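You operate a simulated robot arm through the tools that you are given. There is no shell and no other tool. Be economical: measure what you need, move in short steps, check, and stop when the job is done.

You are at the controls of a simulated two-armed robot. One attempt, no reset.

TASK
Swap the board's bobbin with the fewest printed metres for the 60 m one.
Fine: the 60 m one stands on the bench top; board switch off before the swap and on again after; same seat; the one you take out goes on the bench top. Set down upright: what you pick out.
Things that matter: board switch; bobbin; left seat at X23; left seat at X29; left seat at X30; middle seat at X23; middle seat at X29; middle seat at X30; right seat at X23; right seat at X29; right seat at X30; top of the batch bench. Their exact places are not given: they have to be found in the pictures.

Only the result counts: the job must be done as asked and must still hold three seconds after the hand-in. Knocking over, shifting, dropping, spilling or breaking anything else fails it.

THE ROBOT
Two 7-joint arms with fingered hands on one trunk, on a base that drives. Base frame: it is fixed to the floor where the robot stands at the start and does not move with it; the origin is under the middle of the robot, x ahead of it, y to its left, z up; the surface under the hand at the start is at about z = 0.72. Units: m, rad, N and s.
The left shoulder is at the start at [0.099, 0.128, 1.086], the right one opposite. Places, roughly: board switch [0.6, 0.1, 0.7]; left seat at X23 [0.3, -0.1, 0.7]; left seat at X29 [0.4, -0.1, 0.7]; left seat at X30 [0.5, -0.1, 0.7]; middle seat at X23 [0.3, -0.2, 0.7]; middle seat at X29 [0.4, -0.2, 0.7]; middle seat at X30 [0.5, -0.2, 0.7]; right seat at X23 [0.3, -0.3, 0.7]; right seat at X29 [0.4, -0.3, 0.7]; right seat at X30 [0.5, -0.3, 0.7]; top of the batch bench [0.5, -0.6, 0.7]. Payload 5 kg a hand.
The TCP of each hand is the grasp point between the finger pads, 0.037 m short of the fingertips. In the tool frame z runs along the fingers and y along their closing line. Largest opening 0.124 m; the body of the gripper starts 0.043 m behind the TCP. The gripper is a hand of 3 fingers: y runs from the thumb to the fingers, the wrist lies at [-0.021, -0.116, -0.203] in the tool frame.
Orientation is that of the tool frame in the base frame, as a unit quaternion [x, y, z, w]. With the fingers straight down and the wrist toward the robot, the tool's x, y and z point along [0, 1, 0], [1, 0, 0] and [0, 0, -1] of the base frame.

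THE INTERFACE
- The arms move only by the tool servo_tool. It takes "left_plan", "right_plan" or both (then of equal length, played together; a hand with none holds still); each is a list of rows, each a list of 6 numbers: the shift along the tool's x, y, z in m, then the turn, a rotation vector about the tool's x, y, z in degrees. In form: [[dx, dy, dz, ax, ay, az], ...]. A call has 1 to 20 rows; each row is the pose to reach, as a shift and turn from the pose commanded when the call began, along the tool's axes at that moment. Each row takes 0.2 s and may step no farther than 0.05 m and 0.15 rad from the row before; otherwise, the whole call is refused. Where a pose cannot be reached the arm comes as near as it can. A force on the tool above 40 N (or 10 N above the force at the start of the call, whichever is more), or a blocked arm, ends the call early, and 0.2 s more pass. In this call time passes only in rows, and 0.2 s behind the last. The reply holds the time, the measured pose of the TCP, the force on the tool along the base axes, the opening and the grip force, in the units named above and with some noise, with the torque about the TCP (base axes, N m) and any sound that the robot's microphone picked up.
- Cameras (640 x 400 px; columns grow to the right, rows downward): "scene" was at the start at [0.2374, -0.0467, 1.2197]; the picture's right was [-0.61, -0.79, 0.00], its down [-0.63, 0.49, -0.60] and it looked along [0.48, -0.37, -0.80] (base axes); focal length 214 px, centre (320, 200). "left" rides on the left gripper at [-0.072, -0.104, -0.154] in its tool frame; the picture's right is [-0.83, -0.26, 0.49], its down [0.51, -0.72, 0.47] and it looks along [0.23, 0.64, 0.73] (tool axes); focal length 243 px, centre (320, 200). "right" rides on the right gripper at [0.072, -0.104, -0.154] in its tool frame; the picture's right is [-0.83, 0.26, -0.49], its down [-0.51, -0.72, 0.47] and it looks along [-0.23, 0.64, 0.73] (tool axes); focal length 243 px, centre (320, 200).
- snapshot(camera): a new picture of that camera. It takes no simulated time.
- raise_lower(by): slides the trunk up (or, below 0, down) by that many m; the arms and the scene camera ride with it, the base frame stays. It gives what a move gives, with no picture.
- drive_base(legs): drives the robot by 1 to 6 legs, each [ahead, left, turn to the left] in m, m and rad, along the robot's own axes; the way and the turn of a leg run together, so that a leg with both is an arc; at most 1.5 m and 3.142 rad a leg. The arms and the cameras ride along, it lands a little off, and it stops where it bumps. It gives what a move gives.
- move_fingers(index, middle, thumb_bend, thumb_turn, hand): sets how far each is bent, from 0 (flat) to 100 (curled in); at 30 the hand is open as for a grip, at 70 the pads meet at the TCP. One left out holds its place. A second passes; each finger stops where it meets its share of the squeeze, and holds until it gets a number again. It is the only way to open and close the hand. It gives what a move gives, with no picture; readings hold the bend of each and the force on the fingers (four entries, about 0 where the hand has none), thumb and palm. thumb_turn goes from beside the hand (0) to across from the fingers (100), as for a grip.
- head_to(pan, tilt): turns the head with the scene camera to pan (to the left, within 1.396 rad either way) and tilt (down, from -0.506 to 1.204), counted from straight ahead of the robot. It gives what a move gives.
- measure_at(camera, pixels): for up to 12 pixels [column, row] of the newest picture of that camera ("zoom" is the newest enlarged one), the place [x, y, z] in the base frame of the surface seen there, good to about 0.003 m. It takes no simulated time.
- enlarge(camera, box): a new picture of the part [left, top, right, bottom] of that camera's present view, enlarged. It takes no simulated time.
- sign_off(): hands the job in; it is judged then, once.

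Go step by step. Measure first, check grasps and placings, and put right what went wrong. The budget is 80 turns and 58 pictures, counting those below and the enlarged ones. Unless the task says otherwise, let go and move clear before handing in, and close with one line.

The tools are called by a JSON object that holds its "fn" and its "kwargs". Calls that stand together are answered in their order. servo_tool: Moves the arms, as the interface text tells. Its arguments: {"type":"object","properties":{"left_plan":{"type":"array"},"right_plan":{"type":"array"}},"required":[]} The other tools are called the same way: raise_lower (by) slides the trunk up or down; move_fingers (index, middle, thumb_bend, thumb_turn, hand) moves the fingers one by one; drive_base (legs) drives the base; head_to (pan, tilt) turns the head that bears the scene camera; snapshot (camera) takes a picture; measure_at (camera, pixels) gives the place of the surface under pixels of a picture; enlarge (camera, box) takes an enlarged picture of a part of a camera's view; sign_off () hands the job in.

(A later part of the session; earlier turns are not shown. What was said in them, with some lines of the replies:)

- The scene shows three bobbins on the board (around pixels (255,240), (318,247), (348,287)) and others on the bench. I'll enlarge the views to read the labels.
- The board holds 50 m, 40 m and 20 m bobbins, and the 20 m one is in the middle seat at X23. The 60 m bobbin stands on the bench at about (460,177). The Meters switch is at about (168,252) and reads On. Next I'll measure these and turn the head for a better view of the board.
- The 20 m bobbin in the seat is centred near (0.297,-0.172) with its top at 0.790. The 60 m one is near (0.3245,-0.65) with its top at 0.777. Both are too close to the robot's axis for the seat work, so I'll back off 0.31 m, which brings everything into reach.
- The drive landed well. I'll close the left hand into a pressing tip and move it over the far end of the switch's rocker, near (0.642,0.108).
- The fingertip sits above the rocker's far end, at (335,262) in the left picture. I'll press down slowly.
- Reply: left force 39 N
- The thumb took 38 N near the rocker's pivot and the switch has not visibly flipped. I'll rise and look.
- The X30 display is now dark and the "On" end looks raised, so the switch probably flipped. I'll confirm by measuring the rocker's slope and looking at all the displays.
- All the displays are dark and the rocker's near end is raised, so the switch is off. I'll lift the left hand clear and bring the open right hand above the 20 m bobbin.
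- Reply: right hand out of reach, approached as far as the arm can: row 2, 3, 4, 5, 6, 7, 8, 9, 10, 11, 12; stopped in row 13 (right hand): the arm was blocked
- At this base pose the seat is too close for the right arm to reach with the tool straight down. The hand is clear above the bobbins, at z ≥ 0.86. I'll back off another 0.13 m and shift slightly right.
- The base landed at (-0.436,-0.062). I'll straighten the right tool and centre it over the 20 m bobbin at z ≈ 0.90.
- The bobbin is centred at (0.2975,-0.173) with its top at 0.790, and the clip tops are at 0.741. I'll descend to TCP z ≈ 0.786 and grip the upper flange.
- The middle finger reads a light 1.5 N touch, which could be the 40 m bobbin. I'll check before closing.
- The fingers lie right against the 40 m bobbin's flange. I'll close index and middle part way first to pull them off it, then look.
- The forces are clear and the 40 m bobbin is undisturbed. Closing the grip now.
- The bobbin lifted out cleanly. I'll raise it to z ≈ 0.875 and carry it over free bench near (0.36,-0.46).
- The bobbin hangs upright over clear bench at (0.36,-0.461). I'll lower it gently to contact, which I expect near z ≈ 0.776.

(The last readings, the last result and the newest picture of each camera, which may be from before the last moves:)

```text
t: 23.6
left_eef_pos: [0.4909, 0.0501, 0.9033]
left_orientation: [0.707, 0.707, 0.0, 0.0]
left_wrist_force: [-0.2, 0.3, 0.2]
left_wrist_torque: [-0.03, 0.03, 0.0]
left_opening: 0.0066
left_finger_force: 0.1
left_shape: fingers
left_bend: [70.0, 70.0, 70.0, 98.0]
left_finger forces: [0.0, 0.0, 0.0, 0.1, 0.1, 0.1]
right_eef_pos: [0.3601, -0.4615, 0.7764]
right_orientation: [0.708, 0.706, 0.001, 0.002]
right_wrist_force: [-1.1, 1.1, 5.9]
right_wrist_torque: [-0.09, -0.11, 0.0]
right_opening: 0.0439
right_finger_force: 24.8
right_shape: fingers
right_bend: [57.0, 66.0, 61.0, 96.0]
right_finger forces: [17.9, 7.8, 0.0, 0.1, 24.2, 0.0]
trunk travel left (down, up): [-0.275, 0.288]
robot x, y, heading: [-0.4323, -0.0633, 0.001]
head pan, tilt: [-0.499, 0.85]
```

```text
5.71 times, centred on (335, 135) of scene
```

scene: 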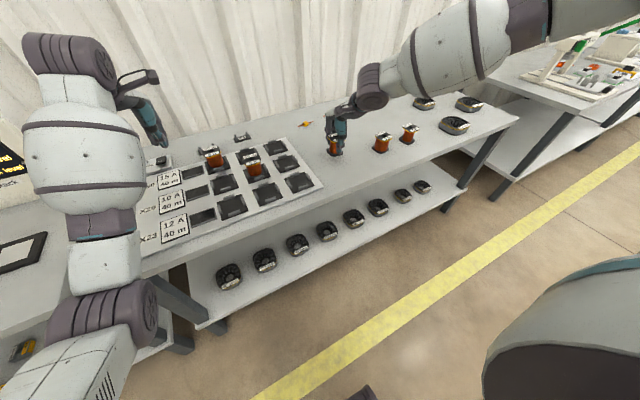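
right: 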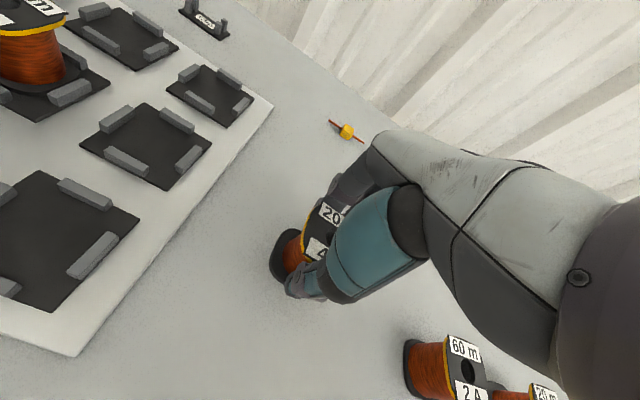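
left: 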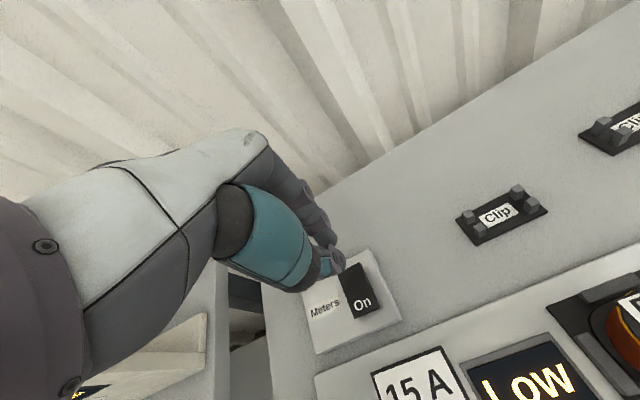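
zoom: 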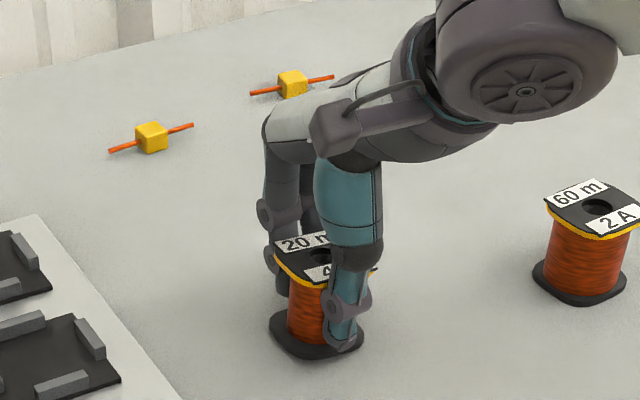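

The bobbin stands on the bench, with 6 N contact at z 0.776. I'll open gently and then rise straight up.

{"fn": "move_fingers", "kwargs": {"hand": "right", "index": 36, "middle": 36, "thumb_bend": 36}}

{"fn": "servo_tool", "kwargs": {"right_plan": [[0, 0, -0.02, 0, 0, 0], [0, 0, -0.05, 0, 0, 0], [0, 0, -0.09, 0, 0, 0], [0, 0, -0.12, 0, 0, 0]]}}

{"fn": "snapshot", "kwargs": {"camera": "right"}}

```text
t: 24.6
left_eef_pos: [0.4926, 0.0507, 0.9011]
left_orientation: [0.707, 0.708, -0.001, 0.0]
left_wrist_force: [0.2, 0.9, -1.1]
left_wrist_torque: [0.01, -0.03, 0.01]
left_opening: 0.0068
left_finger_force: 0.1
left_shape: fingers
left_bend: [70.0, 70.0, 70.0, 98.0]
left_finger forces: [0.0, 0.1, 0.0, 0.0, 0.0, 0.0]
right_eef_pos: [0.3601, -0.4623, 0.7745]
right_orientation: [0.708, 0.707, 0.0, 0.001]
right_wrist_force: [0.9, 0.5, 0.4]
right_wrist_torque: [-0.02, -0.04, 0.01]
right_opening: 0.11
right_finger_force: 0.0
right_shape: fingers
right_bend: [36.0, 36.0, 36.0, 97.0]
right_finger forces: [0.1, 0.0, 0.1, 0.0, 0.0, 0.0]
trunk travel left (down, up): [-0.275, 0.288]
robot x, y, heading: [-0.4385, -0.0588, 0.006]
head pan, tilt: [-0.499, 0.85]
```

```text
t: 25.6
left_eef_pos: [0.491, 0.0509, 0.9024]
left_orientation: [0.706, 0.708, 0.0, 0.0]
left_wrist_force: [0.2, 0.0, 0.0]
left_wrist_torque: [0.0, 0.0, -0.01]
left_opening: 0.0066
left_finger_force: 0.1
left_shape: fingers
left_bend: [70.0, 70.0, 70.0, 98.0]
left_finger forces: [0.1, 0.1, 0.1, 0.0, 0.0, 0.0]
right_eef_pos: [0.3601, -0.4603, 0.8963]
right_orientation: [0.708, 0.707, 0.001, 0.001]
right_wrist_force: [0.4, -0.1, -0.2]
right_wrist_torque: [0.0, 0.02, 0.0]
right_opening: 0.1105
right_finger_force: 0.1
right_shape: fingers
right_bend: [36.0, 36.0, 36.0, 97.0]
right_finger forces: [0.0, 0.0, 0.1, 0.0, 0.0, 0.0]
trunk travel left (down, up): [-0.275, 0.288]
robot x, y, heading: [-0.4343, -0.0604, 0.006]
head pan, tilt: [-0.499, 0.85]
```

```text
22 pictures are left
```

right: 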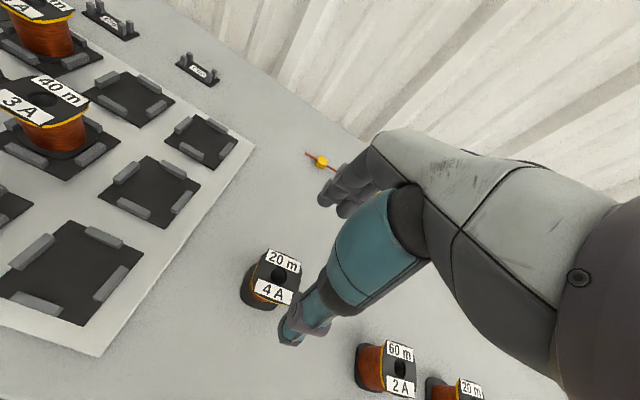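

The 20 m bobbin stands upright on the bench. Next I'll move over the 60 m one, near (0.324,-0.650).

{"fn": "servo_tool", "kwargs": {"right_plan": [[-0.04, -0.008, 0, 0, 0, 0], [-0.08, -0.016, 0, 0, 0, 0], [-0.12, -0.024, 0, 0, 0, 0], [-0.16, -0.032, 0, 0, 0, 0], [-0.189, -0.036, 0, 0, 0, 0]]}}

{"fn": "enlarge", "kwargs": {"camera": "right", "box": [200, 200, 400, 350]}}

```text
t: 26.8
left_eef_pos: [0.4921, 0.0496, 0.903]
left_orientation: [0.706, 0.708, 0.0, 0.0]
left_wrist_force: [-0.3, 0.7, 0.0]
left_wrist_torque: [0.0, -0.01, 0.01]
left_opening: 0.0065
left_finger_force: 0.0
left_shape: fingers
left_bend: [70.0, 70.0, 70.0, 98.0]
left_finger forces: [0.0, 0.1, 0.0, 0.1, 0.0, 0.1]
right_eef_pos: [0.3238, -0.652, 0.8929]
right_orientation: [0.708, 0.707, 0.0, 0.001]
right_wrist_force: [-0.3, -0.1, 0.5]
right_wrist_torque: [0.0, 0.01, 0.04]
right_opening: 0.1105
right_finger_force: 0.1
right_shape: fingers
right_bend: [36.0, 36.0, 36.0, 97.0]
right_finger forces: [0.0, 0.0, 0.1, 0.0, 0.0, 0.0]
trunk travel left (down, up): [-0.275, 0.288]
robot x, y, heading: [-0.4367, -0.0611, 0.003]
head pan, tilt: [-0.499, 0.85]
```

```text
2.67 times, centred on (300, 275) of right
```

zoom: 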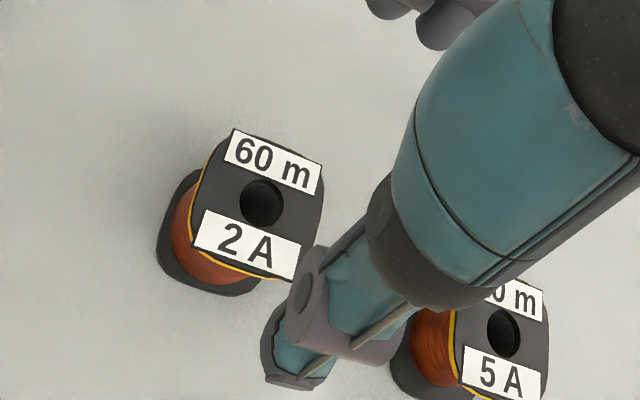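

{"fn": "measure_at", "kwargs": {"camera": "zoom", "pixels": [[236, 132], [320, 165], [204, 212], [298, 246], [196, 238], [292, 276], [240, 203], [284, 203], [262, 178], [190, 200], [325, 195], [250, 262]]}}

```text
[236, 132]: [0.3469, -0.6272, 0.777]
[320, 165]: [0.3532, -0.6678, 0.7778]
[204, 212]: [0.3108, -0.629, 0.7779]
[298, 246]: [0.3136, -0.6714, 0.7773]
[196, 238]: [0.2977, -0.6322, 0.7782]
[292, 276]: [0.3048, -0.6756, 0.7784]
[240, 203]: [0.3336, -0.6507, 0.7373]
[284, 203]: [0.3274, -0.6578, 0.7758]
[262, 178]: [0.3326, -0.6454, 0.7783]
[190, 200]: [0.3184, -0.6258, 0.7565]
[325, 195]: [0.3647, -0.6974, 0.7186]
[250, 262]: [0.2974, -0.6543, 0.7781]
```

The 60 m bobbin is centred at (0.3257,-0.6507) with its top at 0.778, turned about 8° to the left. I'll match that yaw and descend.

{"fn": "servo_tool", "kwargs": {"right_plan": [[0.0013, 0.002, 0, 0, 0, -8], [0.0013, 0.002, 0.04, 0, 0, -8], [0.0013, 0.002, 0.08, 0, 0, -8], [0.0013, 0.002, 0.105, 0, 0, -8], [0.0013, 0.002, 0.117, 0, 0, -8]]}}

{"fn": "enlarge", "kwargs": {"camera": "right", "box": [220, 150, 420, 350]}}

```text
t: 28.0
left_eef_pos: [0.4923, 0.0502, 0.9022]
left_orientation: [0.707, 0.708, -0.001, -0.001]
left_wrist_force: [0.6, 0.4, 0.6]
left_wrist_torque: [0.02, 0.01, 0.0]
left_opening: 0.0067
left_finger_force: 0.1
left_shape: fingers
left_bend: [70.0, 70.0, 70.0, 98.0]
left_finger forces: [0.1, 0.0, 0.1, 0.1, 0.0, 0.0]
right_eef_pos: [0.3263, -0.6505, 0.7784]
right_orientation: [0.657, 0.754, 0.002, 0.001]
right_wrist_force: [-0.3, -0.6, 0.8]
right_wrist_torque: [-0.01, 0.01, -0.02]
right_opening: 0.1104
right_finger_force: 0.1
right_shape: fingers
right_bend: [36.0, 36.0, 36.0, 97.0]
right_finger forces: [0.0, 0.0, 0.0, 0.0, 0.0, 0.1]
trunk travel left (down, up): [-0.275, 0.288]
robot x, y, heading: [-0.4332, -0.0567, 0.001]
head pan, tilt: [-0.499, 0.85]
```

```text
2.00 times, centred on (320, 250) of right
```

zoom: 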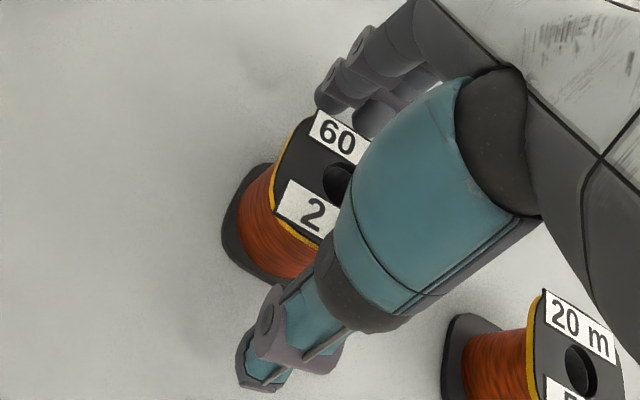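

The alignment is good. I'll grip and lift a little.

{"fn": "move_fingers", "kwargs": {"hand": "right", "index": 70, "middle": 70, "thumb_bend": 70}}

{"fn": "servo_tool", "kwargs": {"right_plan": [[0, 0, -0.02, 0, 0, 0], [0, 0, -0.05, 0, 0, 0], [0, 0, -0.09, 0, 0, 0], [0, 0, -0.1, 0, 0, 8]]}}

{"fn": "enlarge", "kwargs": {"camera": "right", "box": [220, 150, 420, 350]}}

```text
t: 29.0
left_eef_pos: [0.4926, 0.0505, 0.9014]
left_orientation: [0.706, 0.709, -0.001, -0.001]
left_wrist_force: [0.4, -0.2, -0.7]
left_wrist_torque: [0.04, 0.02, -0.04]
left_opening: 0.0066
left_finger_force: 0.0
left_shape: fingers
left_bend: [70.0, 70.0, 70.0, 98.0]
left_finger forces: [0.1, 0.1, 0.1, 0.0, 0.0, 0.0]
right_eef_pos: [0.3259, -0.6516, 0.7785]
right_orientation: [0.657, 0.754, 0.001, 0.0]
right_wrist_force: [1.1, 0.0, -0.5]
right_wrist_torque: [-0.08, -0.07, -0.02]
right_opening: 0.0464
right_finger_force: 23.7
right_shape: fingers
right_bend: [56.0, 65.0, 60.0, 97.0]
right_finger forces: [17.8, 6.1, 0.0, 0.0, 24.0, 0.1]
trunk travel left (down, up): [-0.275, 0.288]
robot x, y, heading: [-0.4332, -0.0603, 0.004]
head pan, tilt: [-0.499, 0.85]
```

```text
t: 30.0
left_eef_pos: [0.4922, 0.0513, 0.9008]
left_orientation: [0.707, 0.707, 0.0, -0.001]
left_wrist_force: [0.6, 0.0, -0.8]
left_wrist_torque: [-0.04, 0.03, -0.02]
left_opening: 0.0064
left_finger_force: 0.1
left_shape: fingers
left_bend: [70.0, 70.0, 70.0, 98.0]
left_finger forces: [0.1, 0.0, 0.1, 0.0, 0.0, 0.0]
right_eef_pos: [0.3269, -0.6487, 0.8785]
right_orientation: [0.708, 0.706, 0.001, 0.001]
right_wrist_force: [-0.1, 0.0, -3.3]
right_wrist_torque: [-0.03, -0.01, 0.01]
right_opening: 0.0462
right_finger_force: 23.6
right_shape: fingers
right_bend: [56.0, 66.0, 60.0, 97.0]
right_finger forces: [19.1, 4.8, 0.1, 0.0, 23.1, 0.1]
trunk travel left (down, up): [-0.275, 0.288]
robot x, y, heading: [-0.4316, -0.0602, -0.001]
head pan, tilt: [-0.499, 0.85]
```

```text
2.00 times, centred on (320, 250) of right
```

zoom: 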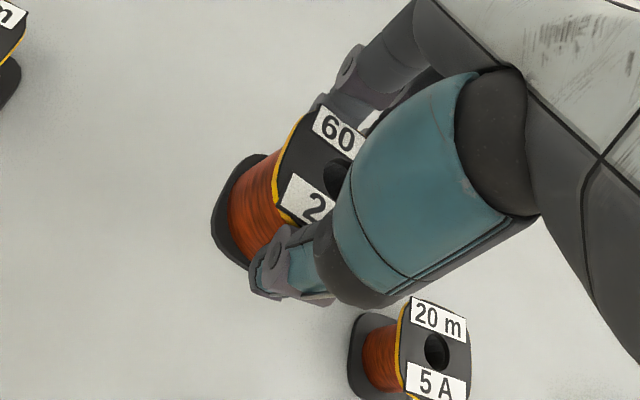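

The 60 m bobbin is held and squared up. I'll carry it over the X23 middle seat.

{"fn": "servo_tool", "kwargs": {"right_plan": [[0.045, -0.003, -0.005, 0, 0, 0], [0.09, -0.006, -0.005, 0, 0, 0], [0.135, -0.009, -0.005, 0, 0, 0], [0.18, -0.012, -0.005, 0, 0, 0], [0.225, -0.015, -0.005, 0, 0, 0], [0.27, -0.018, -0.005, 0, 0, 0], [0.315, -0.021, -0.005, 0, 0, 0], [0.36, -0.024, -0.005, 0, 0, 0], [0.405, -0.027, -0.005, 0, 0, 0], [0.45, -0.029, -0.005, 0, 0, 0], [0.4767, -0.03, -0.005, 0, 0, 0], [0.4767, -0.03, 0.02, 0, 0, 0]]}}

{"fn": "enlarge", "kwargs": {"camera": "right", "box": [200, 170, 380, 330]}}

{"fn": "snapshot", "kwargs": {"camera": "scene"}}

```text
t: 32.6
left_eef_pos: [0.4922, 0.0491, 0.9005]
left_orientation: [0.706, 0.708, -0.001, -0.001]
left_wrist_force: [0.0, -0.6, 0.0]
left_wrist_torque: [0.01, -0.01, 0.03]
left_opening: 0.0064
left_finger_force: 0.1
left_shape: fingers
left_bend: [70.0, 70.0, 70.0, 98.0]
left_finger forces: [0.0, 0.0, 0.0, 0.0, 0.1, 0.1]
right_eef_pos: [0.2981, -0.1727, 0.8581]
right_orientation: [0.708, 0.706, 0.0, -0.001]
right_wrist_force: [0.8, -0.5, -3.7]
right_wrist_torque: [0.01, 0.02, 0.01]
right_opening: 0.046
right_finger_force: 22.7
right_shape: fingers
right_bend: [56.0, 67.0, 60.0, 97.0]
right_finger forces: [18.9, 4.6, 0.0, 0.1, 22.5, 0.0]
trunk travel left (down, up): [-0.275, 0.288]
robot x, y, heading: [-0.436, -0.0617, 0.0]
head pan, tilt: [-0.499, 0.85]
```

```text
2.50 times, centred on (290, 250) of right
```

zoom: 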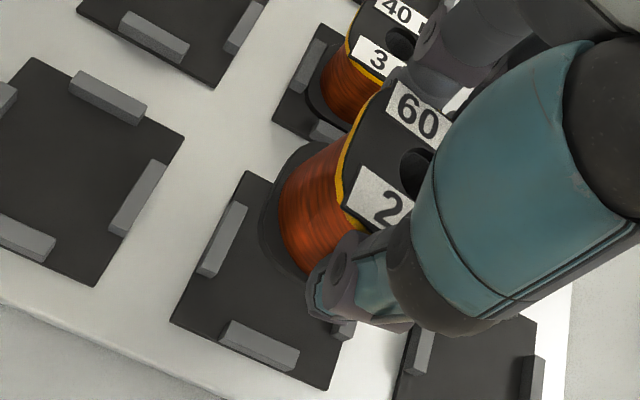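

```text
17 pictures are left
```

scene: 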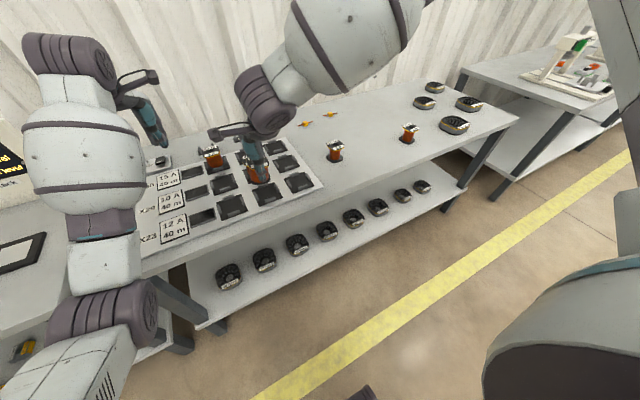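

{"fn": "measure_at", "kwargs": {"camera": "zoom", "pixels": [[402, 84], [362, 170], [346, 205], [388, 170], [406, 172], [264, 215], [270, 190], [278, 248], [300, 152], [235, 225], [212, 262], [262, 336]]}}

```text
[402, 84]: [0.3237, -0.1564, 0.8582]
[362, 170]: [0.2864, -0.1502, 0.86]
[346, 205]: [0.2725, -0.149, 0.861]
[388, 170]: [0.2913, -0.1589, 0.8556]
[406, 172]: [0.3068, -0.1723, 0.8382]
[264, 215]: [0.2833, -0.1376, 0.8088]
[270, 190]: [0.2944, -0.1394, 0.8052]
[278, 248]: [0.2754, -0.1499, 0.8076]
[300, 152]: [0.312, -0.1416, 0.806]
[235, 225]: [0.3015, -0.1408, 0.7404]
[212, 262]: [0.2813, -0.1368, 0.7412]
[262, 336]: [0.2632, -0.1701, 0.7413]
```

{"fn": "enlarge", "kwargs": {"camera": "scene", "box": [220, 130, 310, 210]}}

```text
5.00 times, centred on (265, 170) of scene
```

zoom: 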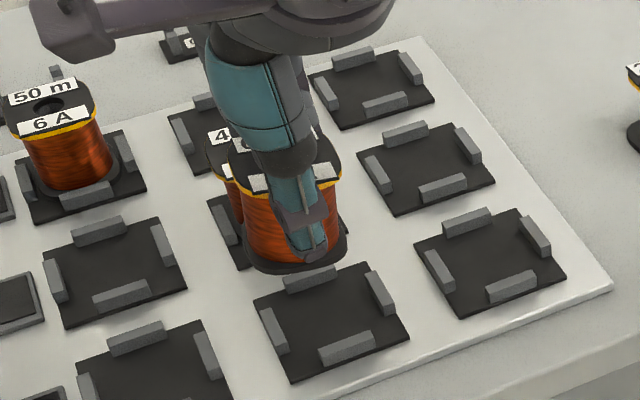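

{"fn": "measure_at", "kwargs": {"camera": "zoom", "pixels": [[233, 160], [338, 162], [250, 183], [335, 178], [247, 257], [343, 243], [280, 272], [330, 262], [270, 325], [385, 290], [310, 278], [347, 347]]}}

```text
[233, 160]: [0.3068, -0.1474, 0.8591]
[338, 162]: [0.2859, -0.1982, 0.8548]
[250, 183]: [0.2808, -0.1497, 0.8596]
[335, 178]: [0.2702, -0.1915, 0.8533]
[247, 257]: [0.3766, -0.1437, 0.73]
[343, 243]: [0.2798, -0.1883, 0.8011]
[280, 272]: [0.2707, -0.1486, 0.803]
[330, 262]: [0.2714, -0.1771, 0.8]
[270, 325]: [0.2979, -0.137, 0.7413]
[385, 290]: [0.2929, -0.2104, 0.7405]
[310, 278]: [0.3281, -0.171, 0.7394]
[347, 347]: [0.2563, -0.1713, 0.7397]
```

The measurements show the held bobbin leaning about 6–7° about base x, with its left side high (0.859 against 0.854), and turned about -6°. I'll counter-rotate the tool and re-measure.

{"fn": "servo_tool", "kwargs": {"right_plan": [[0, 0, 0, 0, -3.2, -3], [0, 0, 0, 0, -6.5, -6]]}}

{"fn": "enlarge", "kwargs": {"camera": "scene", "box": [235, 140, 305, 200]}}

{"fn": "snapshot", "kwargs": {"camera": "right"}}

```text
t: 33.2
left_eef_pos: [0.4933, 0.0497, 0.9012]
left_orientation: [0.706, 0.708, 0.001, 0.0]
left_wrist_force: [-0.3, -0.3, -0.3]
left_wrist_torque: [0.06, 0.0, -0.03]
left_opening: 0.0065
left_finger_force: 0.0
left_shape: fingers
left_bend: [70.0, 70.0, 70.0, 98.0]
left_finger forces: [0.0, 0.0, 0.0, 0.1, 0.0, 0.0]
right_eef_pos: [0.2972, -0.1714, 0.8574]
right_orientation: [0.669, 0.741, -0.04, 0.04]
right_wrist_force: [1.2, -0.7, -4.0]
right_wrist_torque: [-0.03, -0.03, -0.02]
right_opening: 0.0461
right_finger_force: 22.5
right_shape: fingers
right_bend: [56.0, 67.0, 60.0, 97.0]
right_finger forces: [18.8, 4.4, 0.1, 0.1, 22.5, 0.1]
trunk travel left (down, up): [-0.275, 0.288]
robot x, y, heading: [-0.4361, -0.0606, 0.006]
head pan, tilt: [-0.499, 0.85]
```

```text
6.67 times, centred on (270, 170) of scene
```

zoom: 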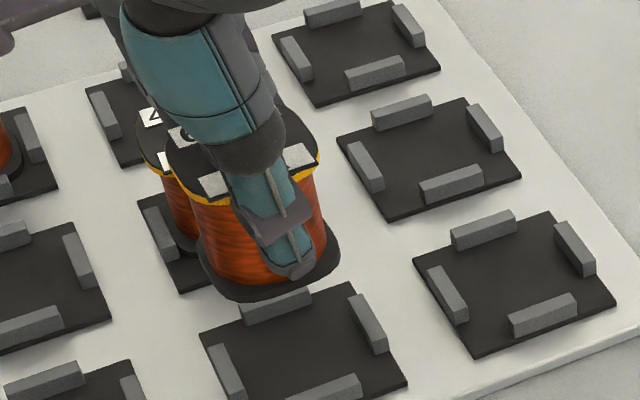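

```text
14 pictures are left
```

right: 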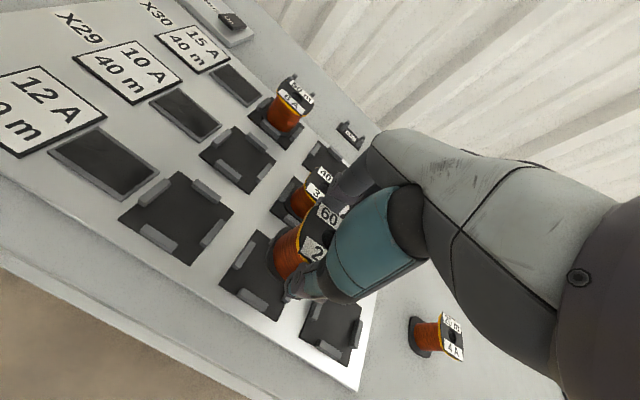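

{"fn": "measure_at", "kwargs": {"camera": "zoom", "pixels": [[170, 160], [316, 150], [205, 195], [310, 162], [205, 180], [215, 290], [250, 299], [300, 290], [335, 262], [203, 258], [180, 190], [290, 285]]}}

{"fn": "measure_at", "kwargs": {"camera": "right", "pixels": [[323, 206], [316, 214], [304, 238], [301, 252], [270, 255], [269, 265], [276, 272], [276, 242]]}}

```text
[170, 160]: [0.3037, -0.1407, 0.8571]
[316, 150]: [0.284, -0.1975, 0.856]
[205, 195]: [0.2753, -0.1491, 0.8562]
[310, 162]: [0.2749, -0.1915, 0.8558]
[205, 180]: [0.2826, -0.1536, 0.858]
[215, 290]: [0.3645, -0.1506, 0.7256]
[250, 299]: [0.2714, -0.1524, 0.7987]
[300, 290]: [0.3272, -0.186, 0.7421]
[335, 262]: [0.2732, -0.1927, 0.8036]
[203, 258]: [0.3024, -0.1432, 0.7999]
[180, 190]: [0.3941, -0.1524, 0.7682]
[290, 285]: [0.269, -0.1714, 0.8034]
```

```text
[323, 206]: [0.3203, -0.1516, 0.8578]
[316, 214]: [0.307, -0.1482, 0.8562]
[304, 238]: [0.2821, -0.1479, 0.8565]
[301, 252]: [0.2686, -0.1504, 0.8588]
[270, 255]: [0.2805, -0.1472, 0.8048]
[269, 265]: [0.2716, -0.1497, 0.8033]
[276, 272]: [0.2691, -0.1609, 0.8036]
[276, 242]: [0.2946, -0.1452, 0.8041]
```

The bobbin is now level and square, centred at about (0.295,-0.172). The seat centre is about (0.2965,-0.173). I'll lower it straight down into the seat with a small correction.

{"fn": "servo_tool", "kwargs": {"right_plan": [[0.0011, 0.0015, 0.02, 0, 0, 0], [0.0034, 0.0016, 0.0398, 0, 0, 0], [0.0045, 0.0017, 0.0495, 0, 0, 0], [0.0051, 0.0017, 0.0547, 0, 0, 0], [0.0055, 0.0017, 0.058, 0, 0, 0], [0.0059, 0.0018, 0.061, 0, 0, 0], [0.0061, 0.0018, 0.0637, 0, 0, 0], [0.0063, 0.0018, 0.0655, 0, 0, 0], [0.0065, 0.0018, 0.0668, 0, 0, 0]]}}

{"fn": "enlarge", "kwargs": {"camera": "scene", "box": [225, 140, 305, 210]}}

{"fn": "enlarge", "kwargs": {"camera": "right", "box": [220, 180, 360, 320]}}

```text
t: 35.2
left_eef_pos: [0.4916, 0.049, 0.9022]
left_orientation: [0.706, 0.708, -0.001, 0.0]
left_wrist_force: [1.1, -0.4, -0.1]
left_wrist_torque: [0.0, -0.04, -0.01]
left_opening: 0.0063
left_finger_force: 0.1
left_shape: fingers
left_bend: [70.0, 70.0, 70.0, 98.0]
left_finger forces: [0.0, 0.0, 0.0, 0.0, 0.1, 0.0]
right_eef_pos: [0.2974, -0.1742, 0.791]
right_orientation: [0.669, 0.741, -0.039, 0.04]
right_wrist_force: [-1.3, -0.6, 1.4]
right_wrist_torque: [0.03, -0.1, 0.0]
right_opening: 0.046
right_finger_force: 22.9
right_shape: fingers
right_bend: [56.0, 67.0, 60.0, 96.0]
right_finger forces: [18.0, 5.2, 0.0, 0.1, 23.5, 0.1]
trunk travel left (down, up): [-0.275, 0.288]
robot x, y, heading: [-0.4341, -0.0587, -0.001]
head pan, tilt: [-0.499, 0.85]
```

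```text
5.71 times, centred on (265, 175) of scene
```

zoom: 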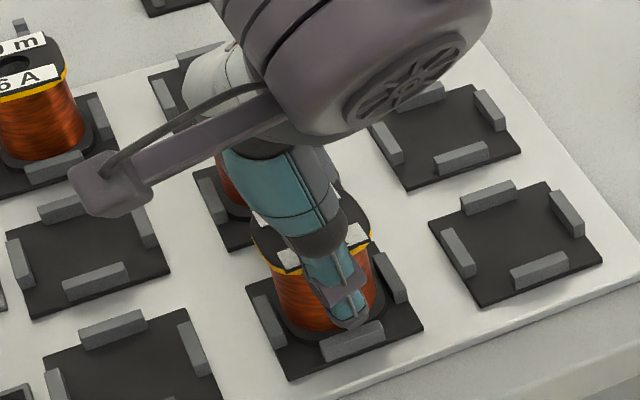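

```text
2.86 times, centred on (290, 250) of right
```

zoom: 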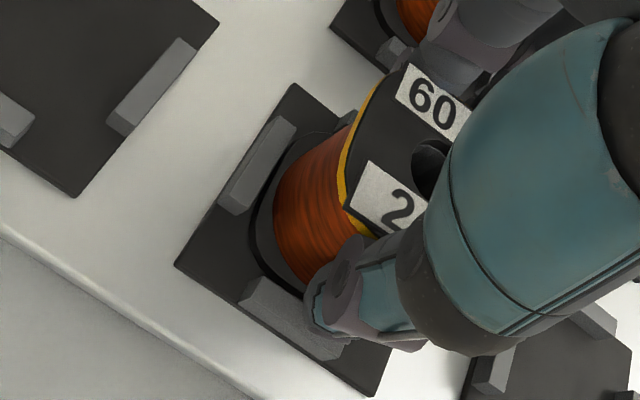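

The bobbin is between the clips and just touching. I'll press 1.5 mm more, open to 43 (which earlier cleared the 40 m bobbin), and rise straight up.

{"fn": "servo_tool", "kwargs": {"right_plan": [[0.0002, 0, 0.0015, 0, 0, 0]]}}

{"fn": "move_fingers", "kwargs": {"hand": "right", "index": 43, "middle": 43, "thumb_bend": 43}}

{"fn": "servo_tool", "kwargs": {"right_plan": [[-0.0023, 0, -0.02, 0, 0, 0], [-0.0057, 0, -0.05, 0, 0, 0], [-0.01, 0, -0.09, 0, 0, 0], [-0.0136, 0, -0.12, 0, 0, 0]]}}

{"fn": "snapshot", "kwargs": {"camera": "right"}}

```text
t: 35.6
left_eef_pos: [0.4918, 0.0497, 0.9028]
left_orientation: [0.706, 0.708, 0.0, 0.0]
left_wrist_force: [0.2, -0.1, 1.1]
left_wrist_torque: [-0.02, -0.01, -0.01]
left_opening: 0.0067
left_finger_force: 0.1
left_shape: fingers
left_bend: [70.0, 70.0, 70.0, 98.0]
left_finger forces: [0.1, 0.0, 0.0, 0.1, 0.1, 0.1]
right_eef_pos: [0.2981, -0.1736, 0.7904]
right_orientation: [0.669, 0.741, -0.039, 0.041]
right_wrist_force: [-1.5, 0.0, 6.9]
right_wrist_torque: [-0.04, -0.26, 0.03]
right_opening: 0.0457
right_finger_force: 23.7
right_shape: fingers
right_bend: [56.0, 67.0, 60.0, 96.0]
right_finger forces: [17.4, 6.1, 0.0, 0.0, 24.6, 0.1]
trunk travel left (down, up): [-0.275, 0.288]
robot x, y, heading: [-0.4346, -0.0603, -0.002]
head pan, tilt: [-0.499, 0.85]
```

```text
t: 36.6
left_eef_pos: [0.4908, 0.051, 0.9022]
left_orientation: [0.706, 0.708, 0.0, 0.0]
left_wrist_force: [-0.2, 0.1, 0.3]
left_wrist_torque: [0.0, -0.01, 0.02]
left_opening: 0.0065
left_finger_force: 0.1
left_shape: fingers
left_bend: [70.0, 70.0, 70.0, 98.0]
left_finger forces: [0.0, 0.1, 0.1, 0.0, 0.0, 0.0]
right_eef_pos: [0.2979, -0.1749, 0.7892]
right_orientation: [0.669, 0.741, -0.039, 0.041]
right_wrist_force: [0.9, 0.1, -0.8]
right_wrist_torque: [0.03, 0.02, -0.02]
right_opening: 0.0888
right_finger_force: 0.0
right_shape: fingers
right_bend: [43.0, 43.0, 43.0, 97.0]
right_finger forces: [0.1, 0.0, 0.1, 0.0, 0.0, 0.1]
trunk travel left (down, up): [-0.275, 0.288]
robot x, y, heading: [-0.4336, -0.0584, 0.005]
head pan, tilt: [-0.499, 0.85]
```

```text
t: 37.6
left_eef_pos: [0.4909, 0.0497, 0.9035]
left_orientation: [0.707, 0.707, 0.001, 0.0]
left_wrist_force: [0.4, -0.8, 0.8]
left_wrist_torque: [-0.03, 0.02, 0.0]
left_opening: 0.0066
left_finger_force: 0.1
left_shape: fingers
left_bend: [70.0, 70.0, 70.0, 98.0]
left_finger forces: [0.1, 0.1, 0.0, 0.0, 0.0, 0.0]
right_eef_pos: [0.2985, -0.1732, 0.9096]
right_orientation: [0.669, 0.741, -0.038, 0.041]
right_wrist_force: [-0.6, 0.3, 0.1]
right_wrist_torque: [-0.02, 0.03, 0.0]
right_opening: 0.0891
right_finger_force: 0.0
right_shape: fingers
right_bend: [43.0, 43.0, 43.0, 97.0]
right_finger forces: [0.1, 0.1, 0.0, 0.1, 0.0, 0.0]
trunk travel left (down, up): [-0.275, 0.288]
robot x, y, heading: [-0.4353, -0.0601, -0.001]
head pan, tilt: [-0.499, 0.85]
```

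```text
11 pictures are left
```

right: 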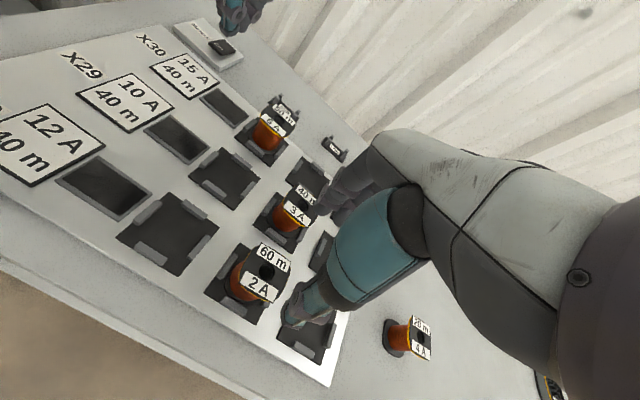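

{"fn": "measure_at", "kwargs": {"camera": "right", "pixels": [[260, 253], [288, 262], [247, 285], [270, 292], [256, 270], [278, 275]]}}

{"fn": "drive_base", "kwargs": {"legs": [[0.13, 0.06, 0]]}}

{"fn": "snapshot", "kwargs": {"camera": "left"}}

```text
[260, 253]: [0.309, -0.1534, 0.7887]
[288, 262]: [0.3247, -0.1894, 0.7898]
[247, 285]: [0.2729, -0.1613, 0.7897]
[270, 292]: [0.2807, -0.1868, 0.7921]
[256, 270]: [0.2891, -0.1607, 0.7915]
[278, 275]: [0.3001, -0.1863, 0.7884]
```

```text
t: 38.9
left_eef_pos: [0.6224, 0.1076, 0.9029]
left_orientation: [0.707, 0.707, 0.0, -0.001]
left_wrist_force: [0.3, -0.2, 0.0]
left_wrist_torque: [0.02, -0.01, -0.02]
left_opening: 0.0067
left_finger_force: 0.1
left_shape: fingers
left_bend: [70.0, 70.0, 70.0, 98.0]
left_finger forces: [0.0, 0.0, 0.0, 0.0, 0.0, 0.0]
right_eef_pos: [0.4283, -0.1161, 0.91]
right_orientation: [0.67, 0.741, -0.039, 0.041]
right_wrist_force: [0.1, 0.0, 0.0]
right_wrist_torque: [0.02, -0.03, -0.01]
right_opening: 0.0891
right_finger_force: 0.0
right_shape: fingers
right_bend: [43.0, 43.0, 43.0, 97.0]
right_finger forces: [0.1, 0.1, 0.1, 0.1, 0.0, 0.1]
trunk travel left (down, up): [-0.275, 0.288]
robot x, y, heading: [-0.3072, 0.0028, 0.003]
head pan, tilt: [-0.499, 0.85]
```

```text
10 pictures are left
```

left: 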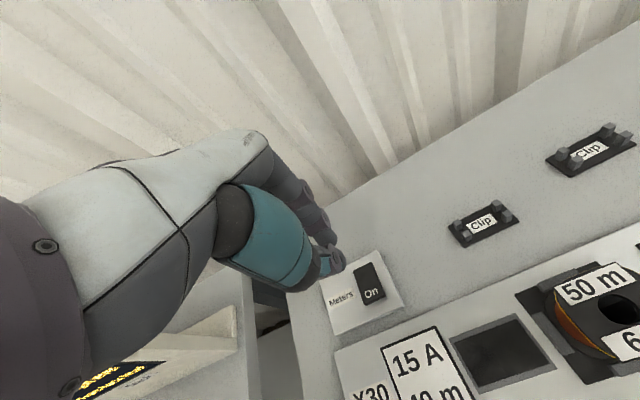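

The 60 m bobbin is seated, with its top level at 0.790. I'll press the rocker's near "On" end at x ≈ 0.612 with the left hand.

{"fn": "servo_tool", "kwargs": {"left_plan": [[0.001, -0.006, 0.03, 0, 0, 0], [0.001, -0.006, 0.065, 0, 0, 0], [0.001, -0.006, 0.095, 0, 0, 0], [0.001, -0.006, 0.11, 0, 0, 0], [0.001, -0.006, 0.117, 0, 0, 0], [0.001, -0.006, 0.121, 0, 0, 0], [0.001, -0.006, 0.124, 0, 0, 0], [0.001, -0.006, 0.127, 0, 0, 0], [0.001, -0.006, 0.13, 0, 0, 0]]}}

{"fn": "servo_tool", "kwargs": {"left_plan": [[0, 0, -0.04, 0, 0, 0], [0, 0, -0.08, 0, 0, 0], [0, 0, -0.12, 0, 0, 0]]}}

{"fn": "snapshot", "kwargs": {"camera": "left"}}

{"fn": "enlarge", "kwargs": {"camera": "right", "box": [0, 0, 320, 200]}}

```text
t: 41.0
left_eef_pos: [0.619, 0.108, 0.7794]
left_orientation: [0.707, 0.707, 0.004, 0.006]
left_wrist_force: [-2.3, -0.6, 16.6]
left_wrist_torque: [-0.16, 0.05, -0.02]
left_opening: 0.003
left_finger_force: 8.9
left_shape: fingers
left_bend: [71.0, 71.0, 69.0, 97.0]
left_finger forces: [16.7, 2.4, 0.0, 0.0, 0.1, 0.0]
right_eef_pos: [0.4302, -0.1152, 0.9097]
right_orientation: [0.669, 0.741, -0.039, 0.04]
right_wrist_force: [-0.3, -0.1, -0.7]
right_wrist_torque: [0.0, 0.05, 0.01]
right_opening: 0.089
right_finger_force: 0.1
right_shape: fingers
right_bend: [43.0, 43.0, 43.0, 97.0]
right_finger forces: [0.1, 0.1, 0.1, 0.0, 0.0, 0.0]
trunk travel left (down, up): [-0.275, 0.288]
robot x, y, heading: [-0.3054, -0.0026, -0.004]
head pan, tilt: [-0.499, 0.85]
stopped in row 9 (left hand): the force on the tool passed its limit at 41 N (the readings are from after the stop); the commanded pose is now the measured one
```

```text
t: 41.8
left_eef_pos: [0.6148, 0.11, 0.8965]
left_orientation: [0.707, 0.707, 0.003, 0.003]
left_wrist_force: [-0.5, 0.0, 0.5]
left_wrist_torque: [0.0, -0.01, 0.04]
left_opening: 0.007
left_finger_force: 0.1
left_shape: fingers
left_bend: [70.0, 70.0, 70.0, 97.0]
left_finger forces: [0.0, 0.1, 0.0, 0.1, 0.0, 0.0]
right_eef_pos: [0.4297, -0.1149, 0.9114]
right_orientation: [0.67, 0.74, -0.04, 0.041]
right_wrist_force: [-0.1, -0.5, 0.9]
right_wrist_torque: [-0.01, 0.02, 0.0]
right_opening: 0.089
right_finger_force: 0.0
right_shape: fingers
right_bend: [43.0, 43.0, 43.0, 97.0]
right_finger forces: [0.1, 0.0, 0.0, 0.0, 0.0, 0.0]
trunk travel left (down, up): [-0.275, 0.288]
robot x, y, heading: [-0.3029, -0.0008, -0.001]
head pan, tilt: [-0.499, 0.85]
```

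```text
9 pictures are left
```

left: 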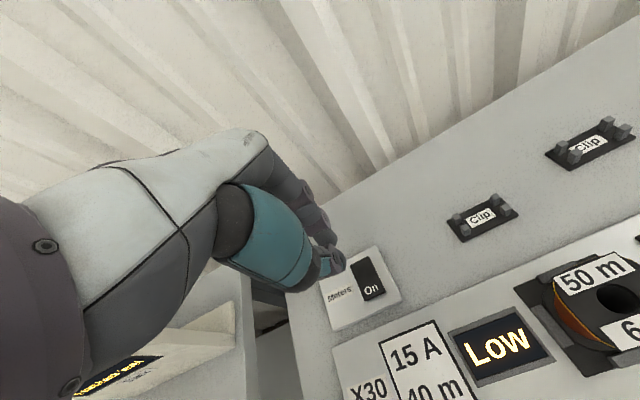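

```text
2.00 times, centred on (160, 100) of right
```

zoom: 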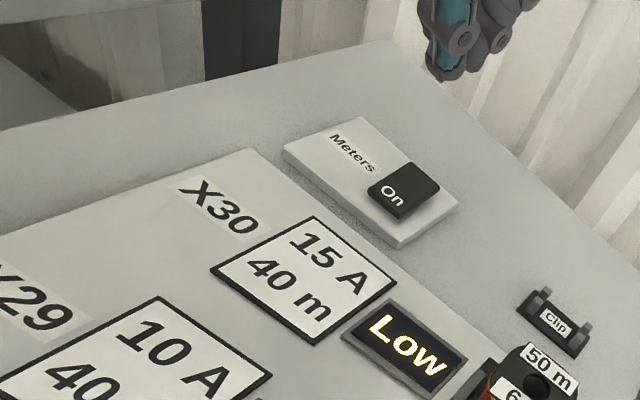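

The X30 display is lit again, so the board is on. I'll back the robot clear and check everything.

{"fn": "drive_base", "kwargs": {"legs": [[-0.3, 0, 0]]}}

{"fn": "head_to", "kwargs": {"pan": -0.35, "tilt": 0.75}}

{"fn": "enlarge", "kwargs": {"camera": "scene", "box": [160, 90, 480, 290]}}

{"fn": "snapshot", "kwargs": {"camera": "right"}}

```text
t: 43.9
left_eef_pos: [0.3163, 0.1124, 0.8967]
left_orientation: [0.706, 0.708, 0.003, 0.003]
left_wrist_force: [-0.3, -0.2, 0.1]
left_wrist_torque: [0.01, 0.02, 0.01]
left_opening: 0.007
left_finger_force: 0.0
left_shape: fingers
left_bend: [70.0, 70.0, 70.0, 97.0]
left_finger forces: [0.0, 0.0, 0.1, 0.0, 0.0, 0.0]
right_eef_pos: [0.1302, -0.1139, 0.9097]
right_orientation: [0.669, 0.741, -0.039, 0.041]
right_wrist_force: [-0.6, -0.5, -0.2]
right_wrist_torque: [-0.01, 0.04, 0.0]
right_opening: 0.0888
right_finger_force: 0.0
right_shape: fingers
right_bend: [43.0, 43.0, 43.0, 97.0]
right_finger forces: [0.0, 0.0, 0.0, 0.1, 0.1, 0.0]
trunk travel left (down, up): [-0.275, 0.288]
robot x, y, heading: [-0.6072, -0.0024, -0.001]
head pan, tilt: [-0.499, 0.85]
```

```text
t: 44.6
left_eef_pos: [0.3145, 0.1111, 0.8983]
left_orientation: [0.707, 0.707, 0.001, 0.004]
left_wrist_force: [-0.1, 0.7, -0.3]
left_wrist_torque: [0.0, -0.01, 0.0]
left_opening: 0.0068
left_finger_force: 0.0
left_shape: fingers
left_bend: [70.0, 70.0, 70.0, 97.0]
left_finger forces: [0.1, 0.0, 0.1, 0.1, 0.0, 0.0]
right_eef_pos: [0.1297, -0.1141, 0.9101]
right_orientation: [0.668, 0.742, -0.039, 0.041]
right_wrist_force: [-0.3, 0.2, -0.3]
right_wrist_torque: [0.02, 0.0, -0.04]
right_opening: 0.089
right_finger_force: 0.0
right_shape: fingers
right_bend: [43.0, 43.0, 43.0, 97.0]
right_finger forces: [0.0, 0.0, 0.1, 0.0, 0.1, 0.1]
trunk travel left (down, up): [-0.275, 0.288]
robot x, y, heading: [-0.6053, 0.0021, 0.002]
head pan, tilt: [-0.351, 0.75]
```

```text
2.00 times, centred on (320, 190) of scene
```

zoom: 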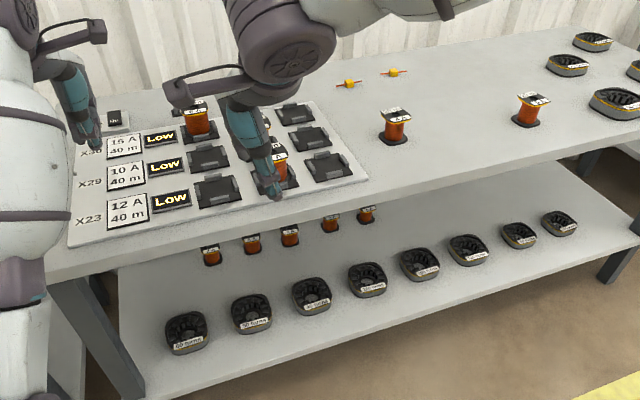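

```text
6 pictures are left
```

right: 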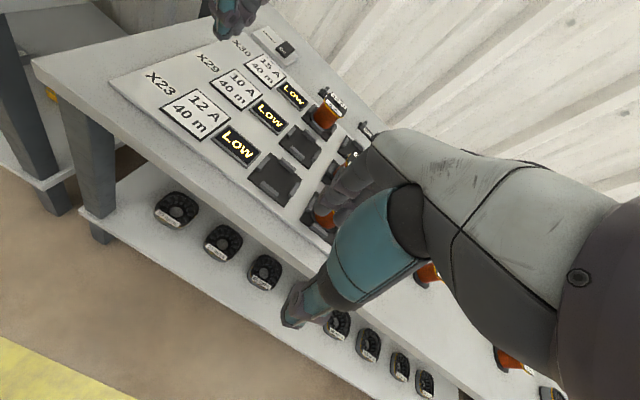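

All three displays are lit, and X23 now reads "Low" instead of "Short", so the board has registered the 60 m bobbin. The 20 m bobbin stands upright on the bench and both hands are clear, so I'm handing in.

{"fn": "sign_off", "kwargs": {}}

```text
The job is handed in.
```

The board's 20 m bobbin was swapped for the 60 m one in the middle seat at X23, with the board switch off for the swap and on again after, and the 20 m one stands upright on the bench top.
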